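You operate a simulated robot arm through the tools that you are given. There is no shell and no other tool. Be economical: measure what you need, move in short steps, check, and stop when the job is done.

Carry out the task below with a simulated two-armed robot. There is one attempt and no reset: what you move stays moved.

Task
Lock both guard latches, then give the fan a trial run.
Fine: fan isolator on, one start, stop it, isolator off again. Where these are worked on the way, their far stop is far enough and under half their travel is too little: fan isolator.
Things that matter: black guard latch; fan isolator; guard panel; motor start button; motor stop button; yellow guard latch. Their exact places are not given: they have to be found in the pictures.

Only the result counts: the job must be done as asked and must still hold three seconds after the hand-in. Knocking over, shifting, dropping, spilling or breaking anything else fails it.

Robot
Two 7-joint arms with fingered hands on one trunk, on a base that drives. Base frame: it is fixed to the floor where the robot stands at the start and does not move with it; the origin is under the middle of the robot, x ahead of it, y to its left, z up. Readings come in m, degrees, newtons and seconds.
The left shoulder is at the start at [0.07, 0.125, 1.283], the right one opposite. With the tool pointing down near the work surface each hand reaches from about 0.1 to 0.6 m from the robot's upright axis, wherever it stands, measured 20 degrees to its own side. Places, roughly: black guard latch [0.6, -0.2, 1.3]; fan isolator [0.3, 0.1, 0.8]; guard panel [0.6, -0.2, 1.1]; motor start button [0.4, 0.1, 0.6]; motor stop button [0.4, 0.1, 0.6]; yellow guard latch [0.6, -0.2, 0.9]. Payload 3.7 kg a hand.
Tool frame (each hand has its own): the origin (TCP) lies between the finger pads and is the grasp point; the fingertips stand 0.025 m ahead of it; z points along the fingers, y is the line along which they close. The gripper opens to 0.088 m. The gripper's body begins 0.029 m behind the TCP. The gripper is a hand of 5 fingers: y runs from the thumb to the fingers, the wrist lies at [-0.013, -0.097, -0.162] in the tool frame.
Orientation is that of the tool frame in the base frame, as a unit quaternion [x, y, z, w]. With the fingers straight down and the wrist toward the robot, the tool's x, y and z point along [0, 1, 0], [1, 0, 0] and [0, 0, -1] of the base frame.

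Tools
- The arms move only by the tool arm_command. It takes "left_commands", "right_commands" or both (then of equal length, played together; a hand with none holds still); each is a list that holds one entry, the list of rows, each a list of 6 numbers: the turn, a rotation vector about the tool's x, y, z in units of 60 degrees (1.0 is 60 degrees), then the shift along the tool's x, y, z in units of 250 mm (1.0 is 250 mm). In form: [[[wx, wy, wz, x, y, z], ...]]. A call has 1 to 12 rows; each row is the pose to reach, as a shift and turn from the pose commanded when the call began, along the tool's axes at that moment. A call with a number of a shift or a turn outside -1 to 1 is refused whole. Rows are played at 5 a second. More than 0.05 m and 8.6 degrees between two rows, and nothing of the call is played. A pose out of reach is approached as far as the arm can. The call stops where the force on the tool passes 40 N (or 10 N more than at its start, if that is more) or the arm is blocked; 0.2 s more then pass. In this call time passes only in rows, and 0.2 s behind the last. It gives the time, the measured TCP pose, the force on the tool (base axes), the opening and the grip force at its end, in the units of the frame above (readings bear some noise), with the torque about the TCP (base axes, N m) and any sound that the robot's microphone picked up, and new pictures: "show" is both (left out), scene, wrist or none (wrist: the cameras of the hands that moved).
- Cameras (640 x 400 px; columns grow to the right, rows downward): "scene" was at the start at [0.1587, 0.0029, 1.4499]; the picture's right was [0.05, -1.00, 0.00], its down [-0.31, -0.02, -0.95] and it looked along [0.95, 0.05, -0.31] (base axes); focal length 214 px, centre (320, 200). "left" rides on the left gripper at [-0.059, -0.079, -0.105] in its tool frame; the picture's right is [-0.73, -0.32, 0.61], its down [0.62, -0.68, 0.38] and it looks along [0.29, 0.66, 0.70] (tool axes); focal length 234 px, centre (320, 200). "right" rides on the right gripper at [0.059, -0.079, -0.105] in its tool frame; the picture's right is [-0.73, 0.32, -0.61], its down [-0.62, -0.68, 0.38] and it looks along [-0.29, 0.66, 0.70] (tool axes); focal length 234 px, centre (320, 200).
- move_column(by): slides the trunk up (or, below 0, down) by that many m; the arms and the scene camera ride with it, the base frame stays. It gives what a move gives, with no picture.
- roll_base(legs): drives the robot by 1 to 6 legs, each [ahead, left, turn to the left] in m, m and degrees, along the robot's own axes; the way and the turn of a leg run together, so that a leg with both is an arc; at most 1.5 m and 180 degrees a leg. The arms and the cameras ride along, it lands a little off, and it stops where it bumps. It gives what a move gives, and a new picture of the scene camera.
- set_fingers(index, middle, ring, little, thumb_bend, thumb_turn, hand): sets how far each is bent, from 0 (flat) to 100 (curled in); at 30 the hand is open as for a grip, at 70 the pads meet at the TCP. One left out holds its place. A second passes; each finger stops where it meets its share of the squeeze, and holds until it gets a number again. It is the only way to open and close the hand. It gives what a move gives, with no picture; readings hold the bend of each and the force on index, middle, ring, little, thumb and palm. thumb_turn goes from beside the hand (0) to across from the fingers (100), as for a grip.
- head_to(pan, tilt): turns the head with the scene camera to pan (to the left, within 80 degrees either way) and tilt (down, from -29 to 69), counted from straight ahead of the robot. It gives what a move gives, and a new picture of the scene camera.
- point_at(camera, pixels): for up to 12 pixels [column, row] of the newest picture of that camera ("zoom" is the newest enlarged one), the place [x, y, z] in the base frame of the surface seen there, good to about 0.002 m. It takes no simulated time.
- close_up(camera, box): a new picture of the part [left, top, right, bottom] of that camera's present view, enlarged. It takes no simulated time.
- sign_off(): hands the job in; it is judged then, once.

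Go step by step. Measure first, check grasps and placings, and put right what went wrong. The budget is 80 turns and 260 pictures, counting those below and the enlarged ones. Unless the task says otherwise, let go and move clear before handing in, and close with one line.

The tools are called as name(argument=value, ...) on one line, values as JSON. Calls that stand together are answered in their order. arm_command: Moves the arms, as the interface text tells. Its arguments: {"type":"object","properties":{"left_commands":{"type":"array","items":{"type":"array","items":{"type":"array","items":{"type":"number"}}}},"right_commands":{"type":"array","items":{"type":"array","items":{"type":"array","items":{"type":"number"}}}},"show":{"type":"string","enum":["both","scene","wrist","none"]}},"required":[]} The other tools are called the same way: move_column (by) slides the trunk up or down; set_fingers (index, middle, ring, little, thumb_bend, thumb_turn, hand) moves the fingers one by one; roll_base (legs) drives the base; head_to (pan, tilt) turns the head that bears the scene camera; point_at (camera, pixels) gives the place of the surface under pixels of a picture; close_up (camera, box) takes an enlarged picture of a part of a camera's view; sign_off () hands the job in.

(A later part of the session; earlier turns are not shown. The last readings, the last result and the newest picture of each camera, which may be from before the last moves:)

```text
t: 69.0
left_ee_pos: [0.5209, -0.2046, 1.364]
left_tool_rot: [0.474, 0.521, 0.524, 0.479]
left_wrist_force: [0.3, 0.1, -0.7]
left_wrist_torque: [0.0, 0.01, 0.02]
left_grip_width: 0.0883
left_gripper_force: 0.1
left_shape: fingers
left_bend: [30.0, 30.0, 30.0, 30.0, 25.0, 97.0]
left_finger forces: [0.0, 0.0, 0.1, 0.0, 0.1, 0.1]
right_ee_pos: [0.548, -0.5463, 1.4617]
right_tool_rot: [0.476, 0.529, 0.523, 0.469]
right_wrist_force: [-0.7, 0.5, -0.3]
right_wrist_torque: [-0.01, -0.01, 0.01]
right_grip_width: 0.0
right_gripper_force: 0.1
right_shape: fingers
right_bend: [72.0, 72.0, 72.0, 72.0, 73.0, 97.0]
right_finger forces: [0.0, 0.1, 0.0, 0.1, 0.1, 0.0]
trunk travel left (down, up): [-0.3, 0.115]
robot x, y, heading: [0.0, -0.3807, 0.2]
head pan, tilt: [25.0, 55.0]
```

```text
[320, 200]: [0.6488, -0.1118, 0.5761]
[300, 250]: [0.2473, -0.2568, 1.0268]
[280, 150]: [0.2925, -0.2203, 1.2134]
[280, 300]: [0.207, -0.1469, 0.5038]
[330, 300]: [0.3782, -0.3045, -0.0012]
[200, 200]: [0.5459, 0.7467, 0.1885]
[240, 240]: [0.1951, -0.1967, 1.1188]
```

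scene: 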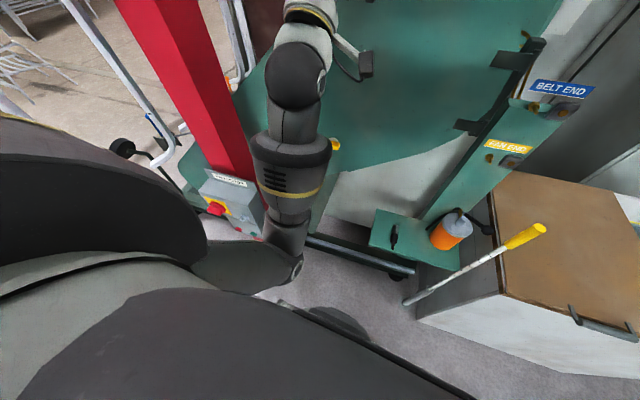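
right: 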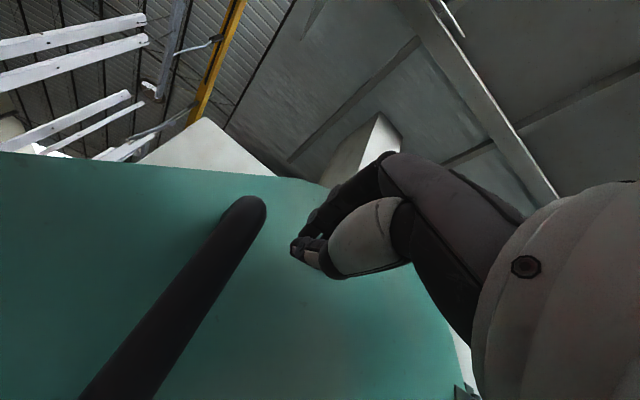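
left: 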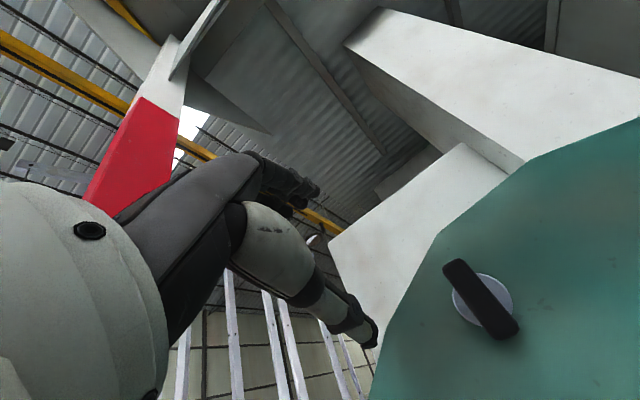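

The left forearm is at about [0.25,-0.24,1.03], clear of the box (y>0.01), and the right hand is high. I'll lower the trunk 0.3 m.

move_column(by=-0.3)

head_to(pan=15, tilt=20)

close_up(camera="scene", box=[270, 180, 350, 230])

```text
t: 70.6
left_ee_pos: [0.6066, -0.2046, 1.0771]
left_tool_rot: [0.545, 0.585, 0.45, 0.398]
left_wrist_force: [-10.5, -0.9, 3.3]
left_wrist_torque: [0.08, -0.8, 0.11]
left_grip_width: 0.0886
left_gripper_force: 5.5
left_shape: fingers
left_bend: [30.0, 28.0, 29.0, 30.0, 25.0, 97.0]
left_finger forces: [0.1, 10.4, 0.3, 0.0, 0.0, 0.0]
right_ee_pos: [0.6107, -0.5456, 1.2391]
right_tool_rot: [0.516, 0.564, 0.483, 0.427]
right_wrist_force: [-1.0, 0.7, -0.8]
right_wrist_torque: [0.0, 0.05, -0.02]
right_grip_width: 0.0001
right_gripper_force: 0.1
right_shape: fingers
right_bend: [72.0, 72.0, 72.0, 72.0, 73.0, 97.0]
right_finger forces: [0.0, 0.0, 0.0, 0.1, 0.1, 0.0]
trunk travel left (down, up): [-0.147, 0.268]
robot x, y, heading: [-0.002, -0.3821, -0.1]
head pan, tilt: [25.0, 55.0]
stopped: the force on the tool passed its limit at 49 N (the readings are from after the stop); the commanded pose is now the measured one
```

```text
t: 71.7
left_ee_pos: [0.6076, -0.2049, 1.0775]
left_tool_rot: [0.545, 0.584, 0.45, 0.399]
left_wrist_force: [-25.5, -2.3, 0.9]
left_wrist_torque: [0.15, -1.58, 0.29]
left_grip_width: 0.0883
left_gripper_force: 12.9
left_shape: fingers
left_bend: [30.0, 29.0, 30.0, 30.0, 25.0, 97.0]
left_finger forces: [1.2, 20.3, 3.7, 0.0, 0.0, 0.0]
right_ee_pos: [0.6114, -0.5459, 1.2399]
right_tool_rot: [0.516, 0.564, 0.483, 0.427]
right_wrist_force: [-0.2, 0.1, 1.0]
right_wrist_torque: [0.05, 0.0, -0.04]
right_grip_width: 0.0
right_gripper_force: 0.0
right_shape: fingers
right_bend: [72.0, 72.0, 72.0, 72.0, 73.0, 97.0]
right_finger forces: [0.1, 0.0, 0.0, 0.0, 0.0, 0.0]
trunk travel left (down, up): [-0.147, 0.268]
robot x, y, heading: [-0.0021, -0.381, -0.0]
head pan, tilt: [15.0, 20.0]
```

scene: 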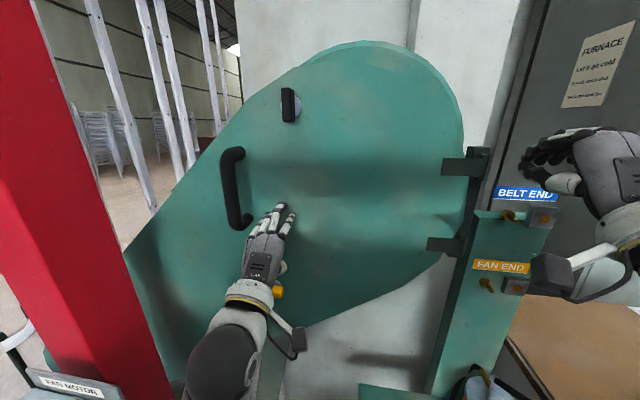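

```text
8.00 times, centred on (310, 205) of scene
```

zoom: 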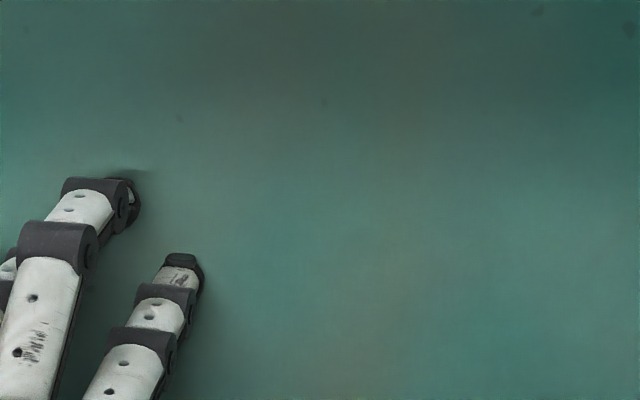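

Lowering stopped part way because the left hand tilted forward and its fingertips touched the panel, which only presses it shut. I'll retract 6 cm and level the hand again.

arm_command(left_commands=[[[0, 0, 0, 0, 0, -0.12], [0, 0, 0, 0, 0, -0.24], [-0.09, 0, 0, 0, 0, -0.26], [-0.18, 0, 0, 0, 0, -0.26], [-0.27, 0, 0, 0, 0, -0.26]]])

close_up(camera="scene", box=[240, 250, 340, 320])

point_at(camera="scene", pixels=[[300, 150], [350, 200], [400, 200], [330, 270]])

```text
t: 72.8
left_ee_pos: [0.5627, -0.2109, 1.0869]
left_tool_rot: [0.483, 0.517, 0.528, 0.47]
left_wrist_force: [0.6, -0.1, -0.1]
left_wrist_torque: [-0.02, -0.02, 0.03]
left_grip_width: 0.0886
left_gripper_force: 0.0
left_shape: fingers
left_bend: [30.0, 30.0, 30.0, 30.0, 25.0, 97.0]
left_finger forces: [0.0, 0.1, 0.0, 0.1, 0.1, 0.0]
left hand out of reach, approached as far as the arm can: row 1, 2, 3, 4, 5
right_ee_pos: [0.615, -0.5463, 1.2388]
right_tool_rot: [0.518, 0.564, 0.481, 0.426]
right_wrist_force: [0.4, 0.5, -0.6]
right_wrist_torque: [-0.02, 0.01, -0.01]
right_grip_width: 0.0002
right_gripper_force: 0.2
right_shape: fingers
right_bend: [72.0, 72.0, 72.0, 72.0, 73.0, 97.0]
right_finger forces: [0.0, 0.1, 0.1, 0.0, 0.0, 0.0]
trunk travel left (down, up): [-0.147, 0.268]
robot x, y, heading: [-0.0042, -0.3794, 0.2]
head pan, tilt: [15.0, 20.0]
```

scene: 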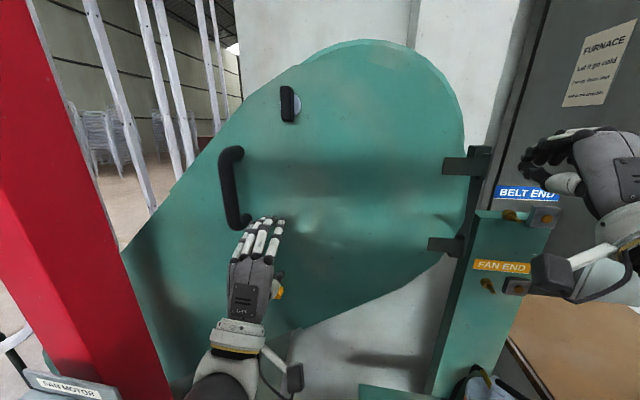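
left: 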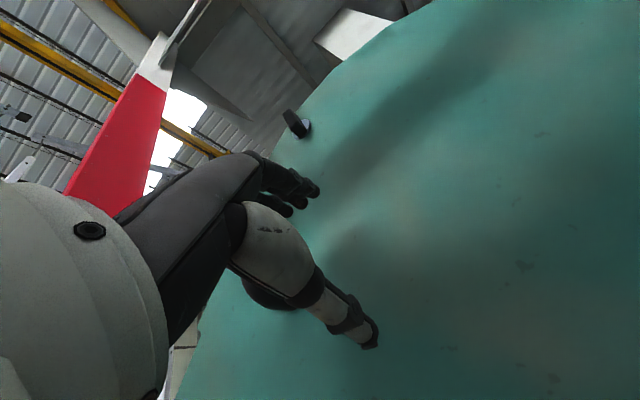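

```text
5.71 times, centred on (290, 285) of scene
```

zoom: 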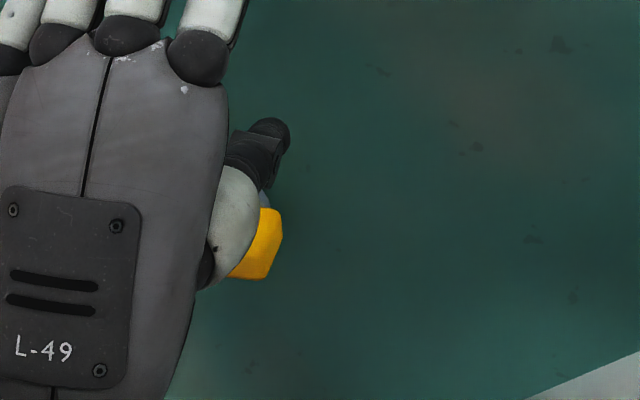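

```text
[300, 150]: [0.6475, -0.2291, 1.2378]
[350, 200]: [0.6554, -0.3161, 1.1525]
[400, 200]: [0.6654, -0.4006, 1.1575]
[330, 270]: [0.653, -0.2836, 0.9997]
```

The panel stays shut, but the lowered trunk brings the shoulders closer and the left arm is cramped. I'll drive back 0.12 m for working room.

roll_base(legs=[[-0.12, 0, 0]])

arm_command(left_commands=[[[0, 0, 0, 0.08, -0.1, 0], [0, 0, 0, 0.12, -0.25, 0], [0, 0, 0, 0.14, -0.4, 0], [0, 0, 0, 0.16, -0.55, 0]]])

```text
t: 74.1
left_ee_pos: [0.4419, -0.2112, 1.0851]
left_tool_rot: [0.484, 0.516, 0.526, 0.471]
left_wrist_force: [0.4, 0.8, 0.2]
left_wrist_torque: [-0.01, -0.01, 0.01]
left_grip_width: 0.0884
left_gripper_force: 0.0
left_shape: fingers
left_bend: [30.0, 30.0, 30.0, 30.0, 25.0, 97.0]
left_finger forces: [0.1, 0.1, 0.1, 0.0, 0.0, 0.1]
right_ee_pos: [0.4934, -0.5459, 1.239]
right_tool_rot: [0.518, 0.563, 0.481, 0.428]
right_wrist_force: [0.1, 0.2, -0.5]
right_wrist_torque: [-0.03, -0.03, 0.01]
right_grip_width: 0.0001
right_gripper_force: 0.0
right_shape: fingers
right_bend: [72.0, 72.0, 72.0, 72.0, 73.0, 97.0]
right_finger forces: [0.0, 0.1, 0.0, 0.0, 0.0, 0.1]
trunk travel left (down, up): [-0.147, 0.268]
robot x, y, heading: [-0.1258, -0.3796, -0.2]
head pan, tilt: [15.0, 20.0]
```

scene: 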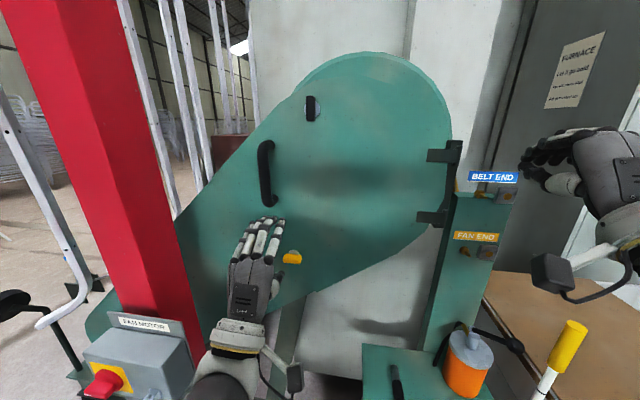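

```text
t: 75.1
left_ee_pos: [0.4381, -0.1677, 0.9484]
left_tool_rot: [0.485, 0.516, 0.527, 0.47]
left_wrist_force: [0.0, 0.5, -0.5]
left_wrist_torque: [-0.03, -0.01, 0.02]
left_grip_width: 0.0886
left_gripper_force: 0.0
left_shape: fingers
left_bend: [30.0, 30.0, 30.0, 30.0, 25.0, 97.0]
left_finger forces: [0.1, 0.1, 0.1, 0.1, 0.0, 0.0]
right_ee_pos: [0.4947, -0.5465, 1.2391]
right_tool_rot: [0.518, 0.564, 0.482, 0.426]
right_wrist_force: [-0.1, 0.0, 0.3]
right_wrist_torque: [-0.02, 0.0, -0.01]
right_grip_width: 0.0002
right_gripper_force: 0.1
right_shape: fingers
right_bend: [72.0, 72.0, 72.0, 72.0, 73.0, 97.0]
right_finger forces: [0.1, 0.0, 0.0, 0.1, 0.0, 0.0]
trunk travel left (down, up): [-0.147, 0.268]
robot x, y, heading: [-0.1237, -0.3797, 0.2]
head pan, tilt: [15.0, 20.0]
```

scene: 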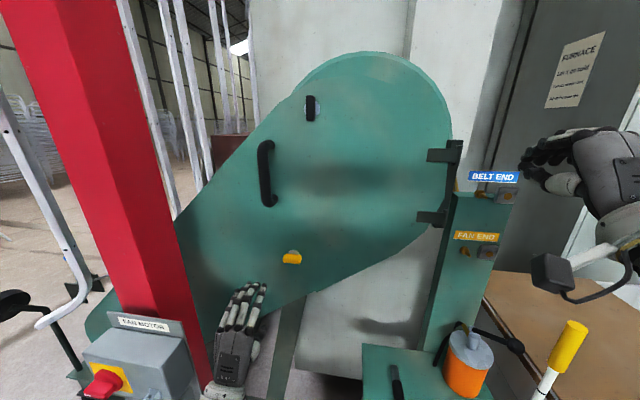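
left: 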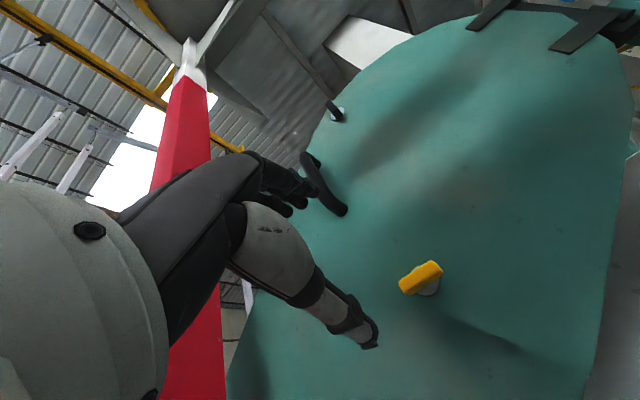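

The left hand now reaches freely at [0.438,-0.168,0.948] and the yellow latch at (291,257) is unobstructed. I'll measure it.

close_up(camera="scene", box=[267, 242, 315, 272])

point_at(camera="zoom", pixels=[[320, 230], [230, 240], [420, 220], [320, 190], [320, 270], [330, 130], [250, 200], [420, 250]])

```text
13.33 times, centred on (291, 257) of scene
```

zoom: 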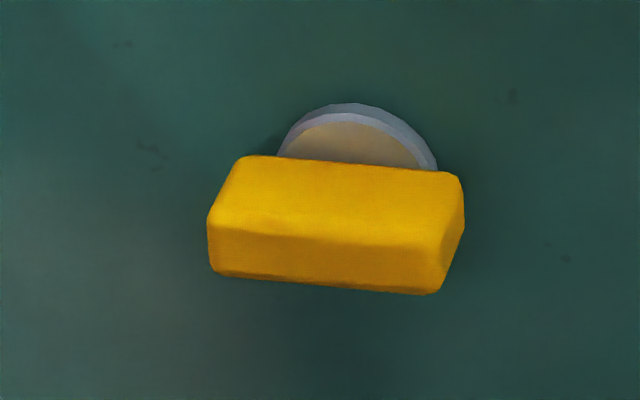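

```text
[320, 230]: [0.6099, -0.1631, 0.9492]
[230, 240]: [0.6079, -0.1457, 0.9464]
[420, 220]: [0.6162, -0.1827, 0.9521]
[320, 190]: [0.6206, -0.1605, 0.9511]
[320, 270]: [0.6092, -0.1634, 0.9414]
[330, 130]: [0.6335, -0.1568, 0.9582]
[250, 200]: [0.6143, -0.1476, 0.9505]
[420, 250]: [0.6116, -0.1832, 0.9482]
```

The yellow wing is centred near [0.612,-0.164,0.9445], horizontal, with its front at x≈0.609. I'll approach in line and grip it.

arm_command(left_commands=[[[0, 0, 0, -0.02, -0.008, 0.14], [0, 0, 0, -0.04, -0.016, 0.28], [0, 0, 0, -0.048, -0.016, 0.42], [0, 0, 0, -0.048, -0.016, 0.56], [0, 0, 0, -0.048, -0.016, 0.69]]])

close_up(camera="left", box=[260, 170, 420, 310])

```text
t: 76.3
left_ee_pos: [0.6118, -0.1654, 0.9416]
left_tool_rot: [0.485, 0.516, 0.526, 0.471]
left_wrist_force: [0.2, 0.4, 0.4]
left_wrist_torque: [-0.03, -0.02, 0.04]
left_grip_width: 0.0881
left_gripper_force: 0.1
left_shape: fingers
left_bend: [30.0, 30.0, 30.0, 30.0, 25.0, 97.0]
left_finger forces: [0.0, 0.1, 0.0, 0.0, 0.0, 0.1]
right_ee_pos: [0.4941, -0.5476, 1.2392]
right_tool_rot: [0.518, 0.564, 0.481, 0.427]
right_wrist_force: [0.0, -1.2, -0.4]
right_wrist_torque: [-0.03, 0.0, -0.02]
right_grip_width: 0.0001
right_gripper_force: 0.0
right_shape: fingers
right_bend: [72.0, 72.0, 72.0, 72.0, 73.0, 97.0]
right_finger forces: [0.0, 0.1, 0.0, 0.0, 0.1, 0.0]
trunk travel left (down, up): [-0.147, 0.268]
robot x, y, heading: [-0.1201, -0.3813, -0.1]
head pan, tilt: [15.0, 20.0]
```

scene: 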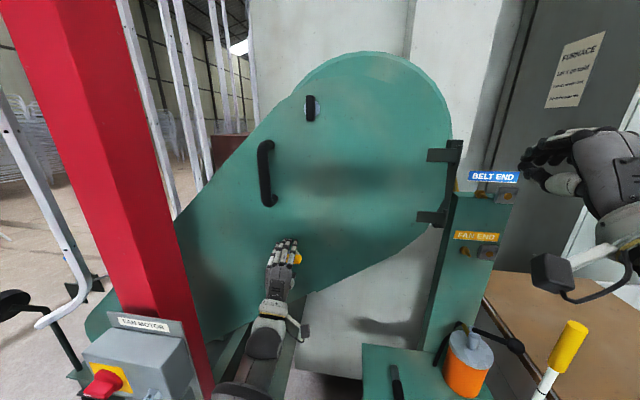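
left: 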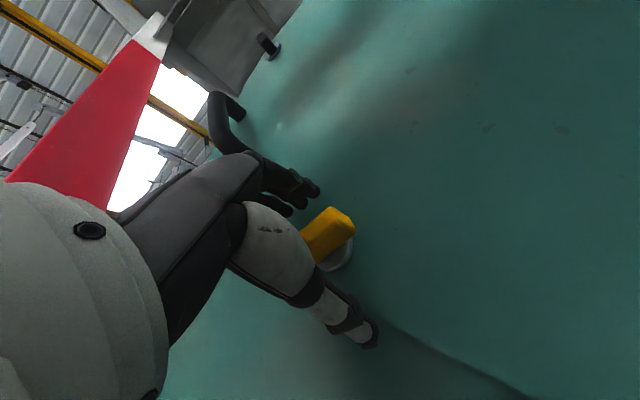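

```text
2.86 times, centred on (340, 240) of left
```

zoom: 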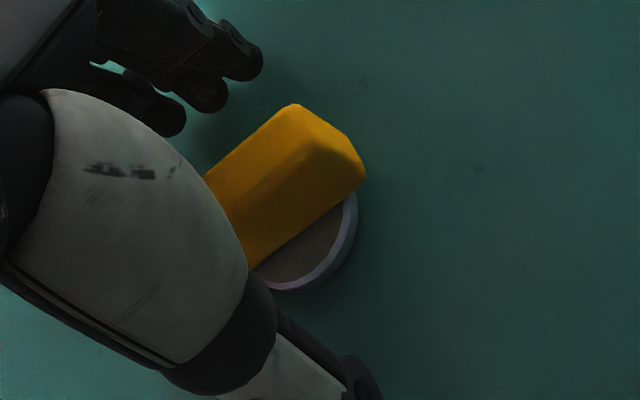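

The wing lies between thumb and fingers. I'll close and turn clockwise 60°, then check.

set_fingers(hand="left", index=76, middle=76, ring=76, little=70, thumb_bend=76)

arm_command(left_commands=[[[0, 0, 0.1, 0, 0, 0.005], [0, 0, 0.2, 0, 0, 0.01], [0, 0, 0.3, 0, 0, 0.015], [0, 0, 0.4, 0, 0, 0.02], [0, 0, 0.5, 0, 0, 0.02], [0, 0, 0.6, 0, 0, 0.02], [0, 0, 0.7, 0, 0, 0.02], [0, 0, 0.8, 0, 0, 0.02], [0, 0, 0.9, 0, 0, 0.02], [0, 0, 1.0, 0, 0, 0.02]]])

close_up(camera="left", box=[260, 170, 420, 310])

close_up(camera="scene", box=[250, 230, 330, 280])

```text
t: 77.3
left_ee_pos: [0.6107, -0.1632, 0.9445]
left_tool_rot: [0.484, 0.515, 0.528, 0.472]
left_wrist_force: [12.2, 2.6, 17.6]
left_wrist_torque: [0.27, -0.21, -0.02]
left_grip_width: 0.0087
left_gripper_force: 16.2
left_shape: fingers
left_bend: [72.0, 64.0, 65.0, 70.0, 67.0, 97.0]
left_finger forces: [7.5, 8.2, 8.5, 0.1, 7.3, 0.0]
right_ee_pos: [0.4924, -0.5477, 1.2389]
right_tool_rot: [0.518, 0.563, 0.482, 0.427]
right_wrist_force: [-0.6, -0.2, -0.4]
right_wrist_torque: [0.01, 0.03, -0.04]
right_grip_width: 0.0
right_gripper_force: 0.1
right_shape: fingers
right_bend: [72.0, 72.0, 72.0, 72.0, 73.0, 97.0]
right_finger forces: [0.0, 0.0, 0.0, 0.0, 0.0, 0.1]
trunk travel left (down, up): [-0.147, 0.268]
robot x, y, heading: [-0.1234, -0.3768, -0.5]
head pan, tilt: [15.0, 20.0]
```

```text
t: 79.5
left_ee_pos: [0.6139, -0.1657, 0.9463]
left_tool_rot: [0.677, 0.205, 0.692, 0.144]
left_wrist_force: [-15.8, 5.9, 9.4]
left_wrist_torque: [-0.03, 0.07, 0.17]
left_grip_width: 0.0077
left_gripper_force: 25.3
left_shape: fingers
left_bend: [72.0, 72.0, 73.0, 70.0, 71.0, 93.0]
left_finger forces: [13.1, 4.4, 0.3, 0.0, 32.9, 0.1]
right_ee_pos: [0.4897, -0.5487, 1.2413]
right_tool_rot: [0.518, 0.563, 0.482, 0.428]
right_wrist_force: [-0.7, 1.5, -0.8]
right_wrist_torque: [-0.01, 0.01, -0.01]
right_grip_width: 0.0
right_gripper_force: 0.0
right_shape: fingers
right_bend: [72.0, 72.0, 72.0, 72.0, 73.0, 97.0]
right_finger forces: [0.0, 0.0, 0.1, 0.0, 0.0, 0.0]
trunk travel left (down, up): [-0.147, 0.268]
robot x, y, heading: [-0.1231, -0.3771, -0.5]
head pan, tilt: [15.0, 20.0]
```

scene: 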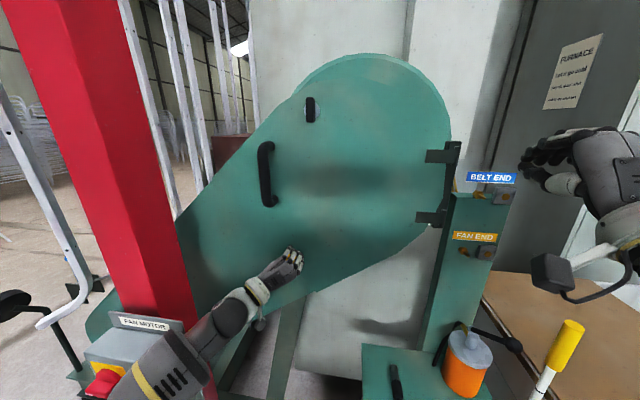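
left: 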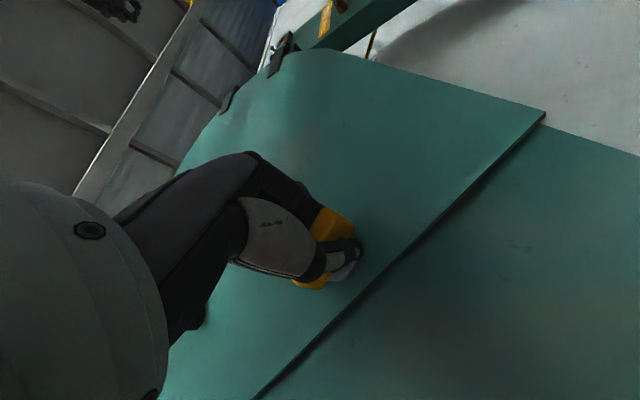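

```text
2.86 times, centred on (340, 240) of left
```

zoom: 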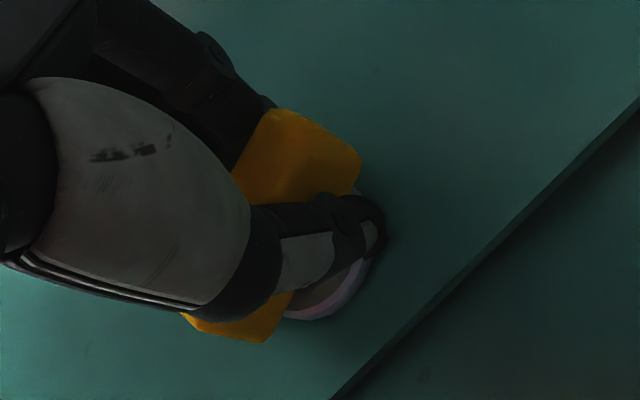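

```text
8.00 times, centred on (290, 255) of scene
```

zoom: 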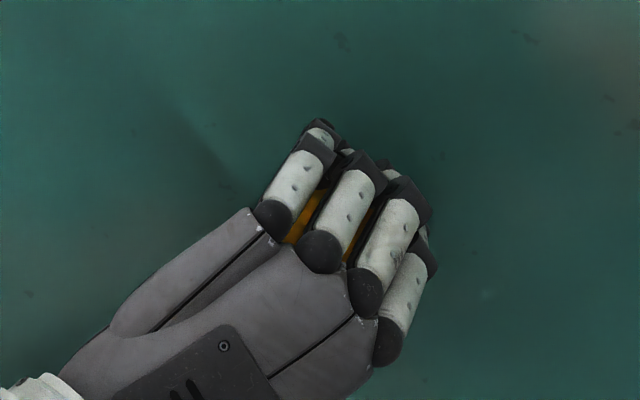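

The wing has turned most of the way with the hand. I'll go another 50° to bring it to the stop, then release and back off.

arm_command(left_commands=[[[0, 0, 0.1, 0, 0, 0], [0, 0, 0.2, 0, 0, 0], [0, 0, 0.3, 0, 0, 0], [0, 0, 0.4, 0, 0, 0], [0, 0, 0.5, 0, 0, 0], [0, 0, 0.6, 0, 0, 0], [0, 0, 0.7, 0, 0, 0], [0, 0, 0.8, 0, 0, 0]]], show="none")

close_up(camera="left", box=[260, 170, 420, 310])

set_fingers(hand="left", index=30, middle=30, ring=30, little=30, thumb_bend=25)

arm_command(left_commands=[[[0, 0, 0, 0, 0, -0.12], [0, 0, 0, 0, 0, -0.24], [0, 0, 0, 0, 0, -0.36], [0, 0, 0, 0, -0.1, -0.48], [0, 0, 0, 0, -0.2, -0.48]]])

close_up(camera="scene", box=[250, 230, 330, 280])

```text
t: 81.3
left_ee_pos: [0.6144, -0.1668, 0.9473]
left_tool_rot: [0.702, -0.091, 0.691, -0.149]
left_wrist_force: [-21.8, -8.5, 0.5]
left_wrist_torque: [-0.11, 0.27, -0.23]
left_grip_width: 0.0077
left_gripper_force: 26.8
left_shape: fingers
left_bend: [72.0, 73.0, 73.0, 70.0, 72.0, 90.0]
left_finger forces: [28.4, 2.3, 0.0, 0.0, 22.9, 0.0]
right_ee_pos: [0.4908, -0.5477, 1.2388]
right_tool_rot: [0.517, 0.563, 0.483, 0.427]
right_wrist_force: [-1.2, 0.4, -0.1]
right_wrist_torque: [0.02, 0.03, 0.0]
right_grip_width: 0.0001
right_gripper_force: 0.1
right_shape: fingers
right_bend: [72.0, 72.0, 72.0, 72.0, 73.0, 97.0]
right_finger forces: [0.0, 0.0, 0.1, 0.0, 0.0, 0.0]
trunk travel left (down, up): [-0.147, 0.268]
robot x, y, heading: [-0.1209, -0.3776, -0.1]
head pan, tilt: [15.0, 20.0]
```

```text
2.86 times, centred on (340, 240) of left
```

zoom: 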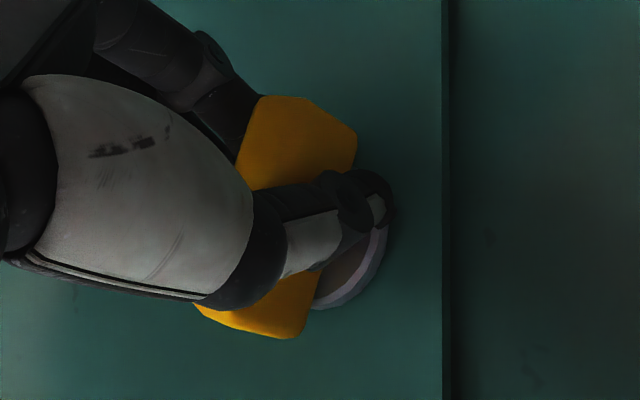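

```text
t: 81.9
left_ee_pos: [0.6142, -0.1679, 0.9388]
left_tool_rot: [0.706, -0.091, 0.687, -0.147]
left_wrist_force: [-0.4, 0.0, 0.9]
left_wrist_torque: [0.01, 0.01, -0.02]
left_grip_width: 0.0879
left_gripper_force: 0.1
left_shape: fingers
left_bend: [30.0, 30.0, 30.0, 30.0, 25.0, 97.0]
left_finger forces: [0.0, 0.1, 0.0, 0.0, 0.1, 0.0]
right_ee_pos: [0.4955, -0.5463, 1.2379]
right_tool_rot: [0.518, 0.564, 0.481, 0.427]
right_wrist_force: [0.4, -0.4, -0.8]
right_wrist_torque: [0.03, -0.03, -0.03]
right_grip_width: 0.0001
right_gripper_force: 0.1
right_shape: fingers
right_bend: [72.0, 72.0, 72.0, 72.0, 73.0, 97.0]
right_finger forces: [0.0, 0.0, 0.0, 0.0, 0.0, 0.0]
trunk travel left (down, up): [-0.147, 0.268]
robot x, y, heading: [-0.1262, -0.3778, -0.4]
head pan, tilt: [15.0, 20.0]
stopped (left hand): the force on the tool passed its limit at 42 N (the readings are from after the stop); the commanded pose is now the measured one
```

```text
t: 83.1
left_ee_pos: [0.4901, -0.1294, 0.9585]
left_tool_rot: [0.706, -0.091, 0.687, -0.145]
left_wrist_force: [0.3, 0.1, 0.3]
left_wrist_torque: [0.01, 0.01, 0.01]
left_grip_width: 0.0881
left_gripper_force: 0.1
left_shape: fingers
left_bend: [30.0, 30.0, 30.0, 30.0, 25.0, 97.0]
left_finger forces: [0.0, 0.0, 0.0, 0.0, 0.0, 0.0]
right_ee_pos: [0.4938, -0.5467, 1.2389]
right_tool_rot: [0.518, 0.564, 0.482, 0.427]
right_wrist_force: [-0.1, 0.1, 0.1]
right_wrist_torque: [0.02, 0.03, 0.0]
right_grip_width: 0.0
right_gripper_force: 0.1
right_shape: fingers
right_bend: [72.0, 72.0, 72.0, 72.0, 73.0, 97.0]
right_finger forces: [0.1, 0.1, 0.0, 0.1, 0.0, 0.1]
trunk travel left (down, up): [-0.147, 0.268]
robot x, y, heading: [-0.1243, -0.3802, -0.2]
head pan, tilt: [15.0, 20.0]
```

scene: 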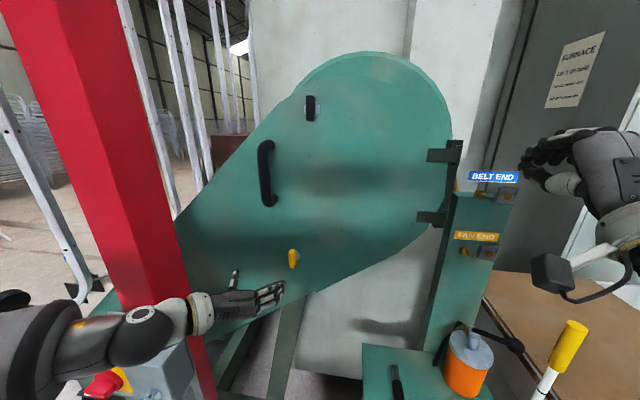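
left: 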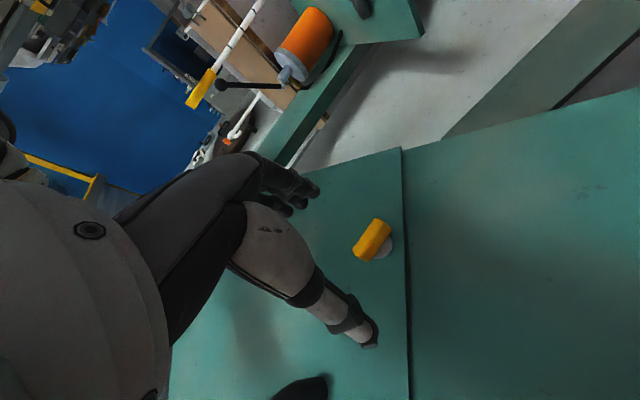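

```text
8.00 times, centred on (290, 255) of scene
```

zoom: 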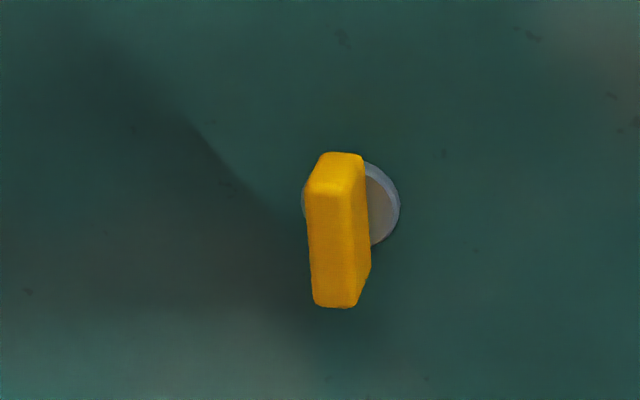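

Both latch wings are vertical and the panel looks shut. I'll verify the panel numerically, then drive back and left to face the isolator box.

point_at(camera="scene", pixels=[[350, 150], [330, 230], [400, 200], [290, 220], [310, 160], [225, 240]])

roll_base(legs=[[-0.24, 0, 0], [0, 0.315, 0]])

head_to(pan=5, tilt=35)

```text
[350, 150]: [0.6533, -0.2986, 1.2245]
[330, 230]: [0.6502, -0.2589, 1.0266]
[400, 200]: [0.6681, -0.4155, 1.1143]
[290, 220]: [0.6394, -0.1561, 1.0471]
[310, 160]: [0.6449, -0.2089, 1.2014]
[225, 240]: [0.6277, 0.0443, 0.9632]
```

```text
t: 87.7
left_ee_pos: [0.258, 0.1753, 0.9586]
left_tool_rot: [0.705, -0.094, 0.689, -0.142]
left_wrist_force: [0.3, 0.2, -0.1]
left_wrist_torque: [0.0, 0.03, -0.01]
left_grip_width: 0.0879
left_gripper_force: 0.1
left_shape: fingers
left_bend: [30.0, 30.0, 30.0, 30.0, 25.0, 97.0]
left_finger forces: [0.1, 0.0, 0.1, 0.0, 0.1, 0.1]
right_ee_pos: [0.2572, -0.2413, 1.2396]
right_tool_rot: [0.52, 0.562, 0.48, 0.428]
right_wrist_force: [-0.3, 1.5, 0.0]
right_wrist_torque: [-0.01, -0.02, -0.03]
right_grip_width: 0.0002
right_gripper_force: 0.1
right_shape: fingers
right_bend: [72.0, 72.0, 72.0, 72.0, 73.0, 97.0]
right_finger forces: [0.0, 0.0, 0.0, 0.0, 0.0, 0.0]
trunk travel left (down, up): [-0.147, 0.268]
robot x, y, heading: [-0.3606, -0.0657, -0.7]
head pan, tilt: [15.0, 20.0]
```

scene: 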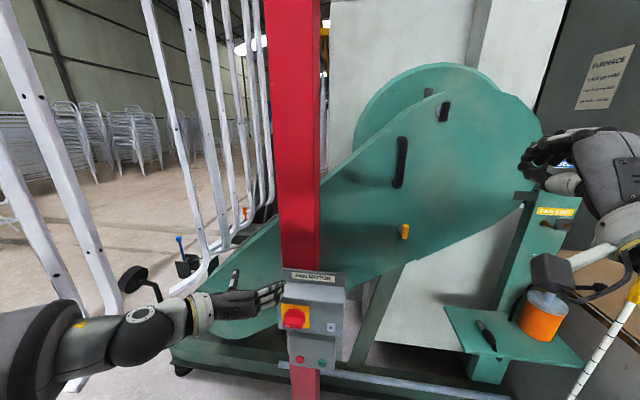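

```text
t: 88.5
left_ee_pos: [0.2584, 0.1749, 0.9574]
left_tool_rot: [0.705, -0.095, 0.689, -0.142]
left_wrist_force: [-0.6, -1.3, 0.0]
left_wrist_torque: [-0.01, 0.0, 0.01]
left_grip_width: 0.0876
left_gripper_force: 0.0
left_shape: fingers
left_bend: [30.0, 30.0, 30.0, 30.0, 25.0, 97.0]
left_finger forces: [0.0, 0.1, 0.1, 0.0, 0.1, 0.1]
right_ee_pos: [0.2574, -0.241, 1.2382]
right_tool_rot: [0.52, 0.562, 0.48, 0.428]
right_wrist_force: [0.0, 0.2, 0.2]
right_wrist_torque: [-0.02, -0.01, 0.0]
right_grip_width: 0.0001
right_gripper_force: 0.1
right_shape: fingers
right_bend: [72.0, 72.0, 72.0, 72.0, 73.0, 97.0]
right_finger forces: [0.0, 0.0, 0.0, 0.0, 0.0, 0.0]
trunk travel left (down, up): [-0.147, 0.268]
robot x, y, heading: [-0.3582, -0.0659, -0.5]
head pan, tilt: [5.0, 35.0]
```

scene: 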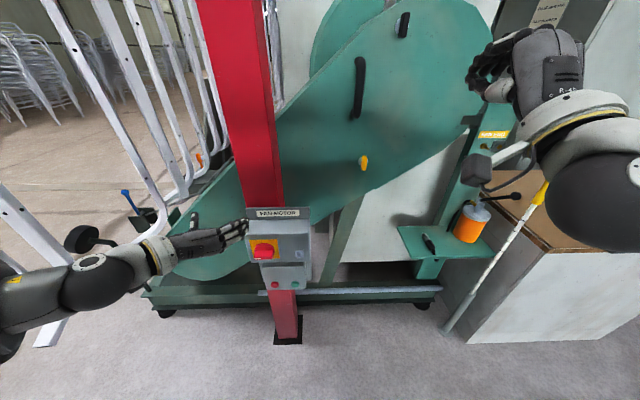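

The panel still reads closed (0.6394 at y=-0.156, 0.6533 at y=-0.299), and the fan-motor box faces me at (275,250). Zooming in on the isolator and buttons.

close_up(camera="scene", box=[235, 220, 331, 300])

point_at(camera="zoom", pixels=[[180, 220], [140, 225], [240, 225], [180, 180], [180, 255], [310, 230], [200, 130], [100, 130], [265, 285], [265, 165], [470, 300]])

close_up(camera="scene", box=[240, 230, 320, 300])

```text
5.00 times, centred on (283, 260) of scene
```

zoom: 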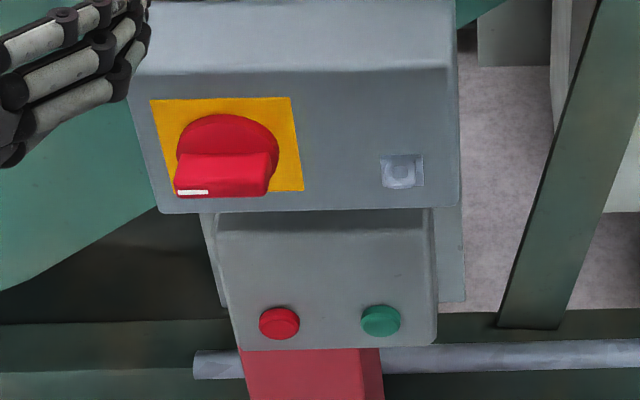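

```text
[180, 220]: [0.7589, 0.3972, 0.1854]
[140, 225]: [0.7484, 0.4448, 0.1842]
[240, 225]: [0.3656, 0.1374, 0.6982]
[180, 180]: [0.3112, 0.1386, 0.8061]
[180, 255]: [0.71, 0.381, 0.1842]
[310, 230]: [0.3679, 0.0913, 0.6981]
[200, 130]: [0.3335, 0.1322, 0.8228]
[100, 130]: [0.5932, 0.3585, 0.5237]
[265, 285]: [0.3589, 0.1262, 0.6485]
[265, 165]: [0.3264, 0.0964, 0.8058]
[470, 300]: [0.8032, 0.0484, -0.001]
```

```text
5.71 times, centred on (280, 265) of scene
```

zoom: 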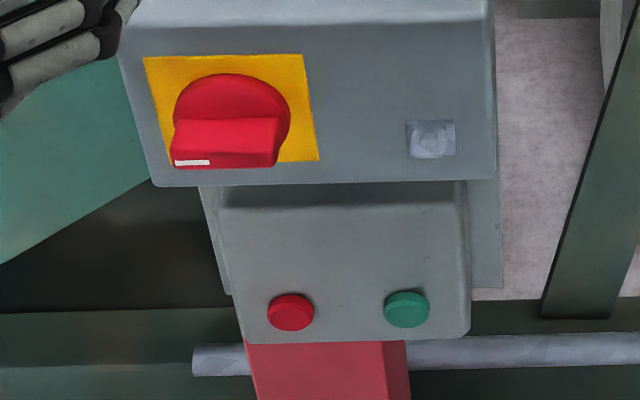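

The isolator bar lies horizontal with its white mark at the left (off), the stop button is red at (290,313) and the start button green at (407,310). I'll measure them exactly.

point_at(camera="zoom", pixels=[[178, 145], [270, 143], [225, 125], [225, 160], [225, 140], [230, 95], [290, 312], [407, 308], [350, 310], [350, 230], [440, 60], [300, 60]])

arm_command(left_commands=[[[0, 0, -0.125, 0, 0.06, -0.04], [0, 0, -0.25, 0, 0.12, -0.08], [0, 0, -0.375, 0, 0.18, -0.1], [0, 0, -0.5, 0, 0.2, -0.1], [0, 0, -0.625, 0, 0.22, -0.1], [0, 0, -0.75, 0, 0.22, -0.1], [0, 0, -0.875, 0, 0.22, -0.1], [0, 0, -1.0, 0, 0.22, -0.1]]], show="none")

```text
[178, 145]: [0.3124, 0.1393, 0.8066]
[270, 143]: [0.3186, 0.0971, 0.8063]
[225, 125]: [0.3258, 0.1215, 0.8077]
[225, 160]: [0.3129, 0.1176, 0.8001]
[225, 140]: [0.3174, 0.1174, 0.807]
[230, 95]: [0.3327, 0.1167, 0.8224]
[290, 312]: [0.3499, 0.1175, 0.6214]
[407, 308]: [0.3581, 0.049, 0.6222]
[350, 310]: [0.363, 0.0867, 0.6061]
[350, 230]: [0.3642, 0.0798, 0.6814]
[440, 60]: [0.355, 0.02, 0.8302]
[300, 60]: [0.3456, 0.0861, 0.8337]
```

```text
t: 90.3
left_ee_pos: [0.2368, 0.1227, 0.9405]
left_tool_rot: [0.658, 0.271, 0.667, 0.221]
left_wrist_force: [-0.4, -0.9, 1.2]
left_wrist_torque: [-0.03, -0.01, 0.01]
left_grip_width: 0.0879
left_gripper_force: 0.0
left_shape: fingers
left_bend: [30.0, 30.0, 30.0, 30.0, 25.0, 97.0]
left_finger forces: [0.1, 0.1, 0.0, 0.0, 0.0, 0.0]
right_ee_pos: [0.2575, -0.2436, 1.238]
right_tool_rot: [0.521, 0.561, 0.479, 0.429]
right_wrist_force: [0.2, 0.0, 0.4]
right_wrist_torque: [-0.01, 0.01, -0.02]
right_grip_width: 0.0002
right_gripper_force: 0.0
right_shape: fingers
right_bend: [72.0, 72.0, 72.0, 72.0, 73.0, 97.0]
right_finger forces: [0.0, 0.0, 0.0, 0.1, 0.0, 0.1]
trunk travel left (down, up): [-0.147, 0.268]
robot x, y, heading: [-0.3566, -0.0673, -0.3]
head pan, tilt: [5.0, 35.0]
```

The isolator bar's front is at x≈0.313, centred at y≈0.118 and z≈0.804; the stop button is at [0.350,0.118,0.621] and the start button at [0.358,0.049,0.622]. I'll level the hand in front of the isolator.

arm_command(left_commands=[[[0, 0, -0.13, -0.07, -0.055, 0], [0, 0, -0.26, -0.14, -0.11, 0], [0, 0, -0.39, -0.21, -0.17, 0], [0, 0, -0.52, -0.28, -0.23, 0.02], [0, 0, -0.65, -0.36, -0.29, 0.04], [0, 0, -0.795, -0.43, -0.345, 0.05]]])

close_up(camera="left", box=[240, 180, 480, 390])

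```text
refused: row 6 steps farther than a row can; nothing moved
```

```text
1.90 times, centred on (360, 285) of left
```

zoom: 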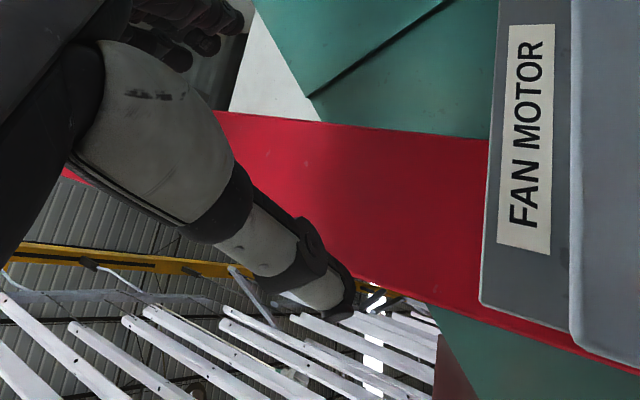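

The last row was too big a turn step, so I'll resend it with even steps.

arm_command(left_commands=[[[0, 0, -0.11, -0.06, -0.05, 0], [0, 0, -0.22, -0.12, -0.1, 0], [0, 0, -0.33, -0.18, -0.15, 0], [0, 0, -0.44, -0.24, -0.2, 0.02], [0, 0, -0.55, -0.3, -0.25, 0.03], [0, 0, -0.67, -0.36, -0.3, 0.04], [0, 0, -0.795, -0.43, -0.345, 0.05]]])

close_up(camera="left", box=[240, 180, 480, 390])

```text
t: 91.9
left_ee_pos: [0.2458, 0.1195, 0.8009]
left_tool_rot: [0.492, 0.514, 0.521, 0.471]
left_wrist_force: [-0.6, -0.3, -0.7]
left_wrist_torque: [0.0, 0.01, 0.0]
left_grip_width: 0.0878
left_gripper_force: 0.0
left_shape: fingers
left_bend: [30.0, 30.0, 30.0, 30.0, 25.0, 97.0]
left_finger forces: [0.1, 0.0, 0.0, 0.0, 0.1, 0.0]
right_ee_pos: [0.2573, -0.2421, 1.238]
right_tool_rot: [0.52, 0.563, 0.48, 0.427]
right_wrist_force: [-0.3, -0.1, 0.7]
right_wrist_torque: [0.01, -0.01, 0.02]
right_grip_width: 0.0001
right_gripper_force: 0.1
right_shape: fingers
right_bend: [72.0, 72.0, 72.0, 72.0, 73.0, 97.0]
right_finger forces: [0.1, 0.1, 0.1, 0.1, 0.1, 0.0]
trunk travel left (down, up): [-0.147, 0.268]
robot x, y, heading: [-0.358, -0.0648, -0.5]
head pan, tilt: [5.0, 35.0]
```

scene: 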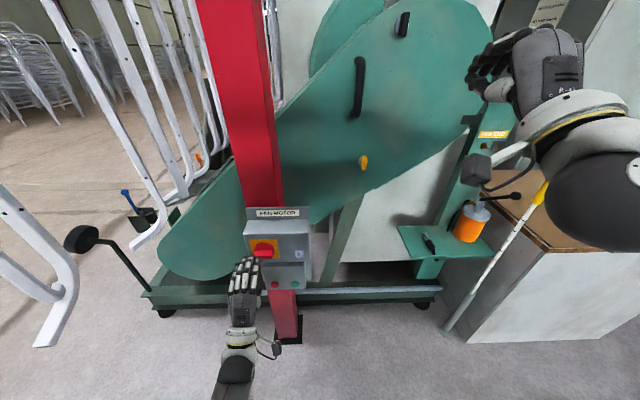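
left: 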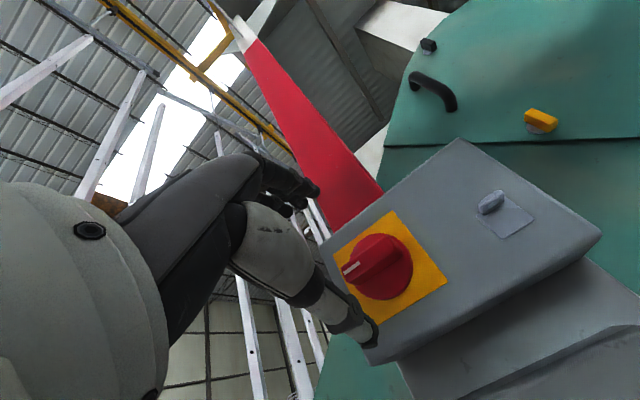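

```text
1.90 times, centred on (360, 285) of left
```

zoom: 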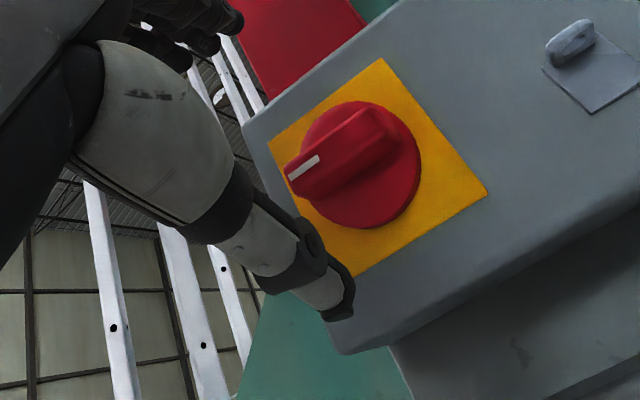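

The wrist view shows the bar clearly with its mark at left, between thumb and fingers. I'll advance 6 cm, grip and turn clockwise.

arm_command(left_commands=[[[0, 0, 0, -0.01, 0.006, 0.08], [0, 0, 0, -0.02, 0.012, 0.16], [0, 0, 0, -0.026, 0.012, 0.24]]], show="none")

set_fingers(hand="left", index=76, middle=76, ring=76, little=70, thumb_bend=76)

arm_command(left_commands=[[[0, 0, 0.1, 0, 0, 0], [0, 0, 0.2, 0, 0, 0], [0, 0, 0.3, 0, 0, 0], [0, 0, 0.4, 0, 0, 0], [0, 0, 0.5, 0, 0, 0], [0, 0, 0.6, 0, 0, 0], [0, 0, 0.7, 0, 0, 0], [0, 0, 0.8, 0, 0, 0], [0, 0, 0.9, 0, 0, 0], [0, 0, 1.0, 0, 0, 0]]])

close_up(camera="left", box=[260, 170, 420, 310])

close_up(camera="scene", box=[230, 215, 310, 265])

```text
t: 92.7
left_ee_pos: [0.308, 0.1158, 0.804]
left_tool_rot: [0.492, 0.514, 0.521, 0.472]
left_wrist_force: [0.3, 0.3, 0.2]
left_wrist_torque: [0.0, 0.0, 0.01]
left_grip_width: 0.0878
left_gripper_force: 0.1
left_shape: fingers
left_bend: [30.0, 30.0, 30.0, 30.0, 25.0, 97.0]
left_finger forces: [0.0, 0.0, 0.0, 0.1, 0.0, 0.0]
right_ee_pos: [0.2581, -0.243, 1.2388]
right_tool_rot: [0.521, 0.561, 0.479, 0.429]
right_wrist_force: [-0.5, -0.2, -0.2]
right_wrist_torque: [0.02, 0.02, -0.01]
right_grip_width: 0.0
right_gripper_force: 0.0
right_shape: fingers
right_bend: [72.0, 72.0, 72.0, 72.0, 73.0, 97.0]
right_finger forces: [0.0, 0.0, 0.1, 0.0, 0.0, 0.1]
trunk travel left (down, up): [-0.147, 0.268]
robot x, y, heading: [-0.36, -0.0655, -0.7]
head pan, tilt: [5.0, 35.0]
```

```text
t: 93.7
left_ee_pos: [0.3071, 0.1164, 0.8068]
left_tool_rot: [0.491, 0.512, 0.523, 0.473]
left_wrist_force: [-3.7, 1.4, 11.8]
left_wrist_torque: [0.17, -0.33, 0.03]
left_grip_width: 0.0266
left_gripper_force: 18.8
left_shape: fingers
left_bend: [60.0, 57.0, 74.0, 70.0, 56.0, 97.0]
left_finger forces: [9.1, 10.9, 6.1, 0.0, 11.1, 0.0]
right_ee_pos: [0.255, -0.242, 1.2412]
right_tool_rot: [0.52, 0.561, 0.48, 0.429]
right_wrist_force: [-0.7, 0.0, 0.1]
right_wrist_torque: [0.02, 0.0, -0.01]
right_grip_width: 0.0001
right_gripper_force: 0.0
right_shape: fingers
right_bend: [72.0, 72.0, 72.0, 72.0, 73.0, 97.0]
right_finger forces: [0.0, 0.0, 0.0, 0.0, 0.1, 0.0]
trunk travel left (down, up): [-0.147, 0.268]
robot x, y, heading: [-0.3595, -0.0676, -1.0]
head pan, tilt: [5.0, 35.0]
```

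```text
t: 95.9
left_ee_pos: [0.3068, 0.1157, 0.8029]
left_tool_rot: [0.684, 0.198, 0.687, 0.146]
left_wrist_force: [-0.5, -10.8, -2.5]
left_wrist_torque: [-0.13, 0.24, -0.11]
left_grip_width: 0.0268
left_gripper_force: 16.9
left_shape: fingers
left_bend: [59.0, 58.0, 75.0, 70.0, 58.0, 92.0]
left_finger forces: [9.0, 6.9, 2.8, 0.0, 15.4, 0.0]
right_ee_pos: [0.2582, -0.2415, 1.2382]
right_tool_rot: [0.521, 0.562, 0.479, 0.428]
right_wrist_force: [-1.3, -0.5, -0.3]
right_wrist_torque: [-0.04, 0.03, 0.0]
right_grip_width: 0.0003
right_gripper_force: 0.0
right_shape: fingers
right_bend: [72.0, 72.0, 72.0, 72.0, 73.0, 97.0]
right_finger forces: [0.0, 0.0, 0.1, 0.0, 0.0, 0.1]
trunk travel left (down, up): [-0.147, 0.268]
robot x, y, heading: [-0.3586, -0.0706, -0.3]
head pan, tilt: [5.0, 35.0]
```

scene: 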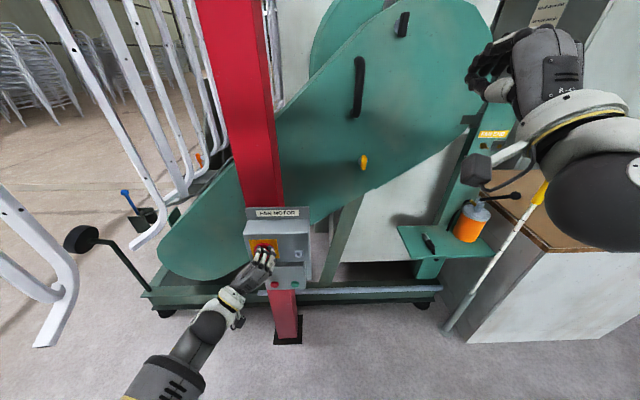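
left: 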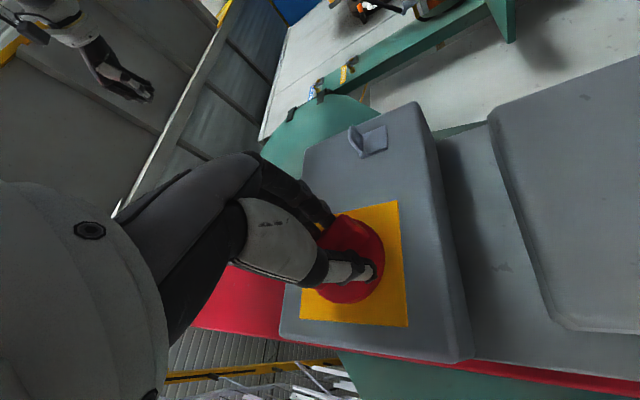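

```text
2.86 times, centred on (340, 240) of left
```

zoom: 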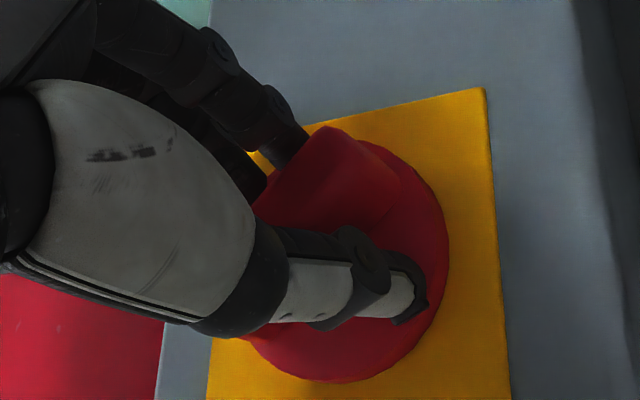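

```text
8.00 times, centred on (270, 240) of scene
```

zoom: 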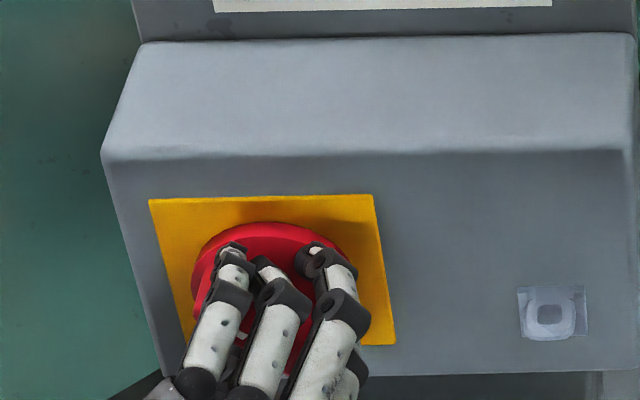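

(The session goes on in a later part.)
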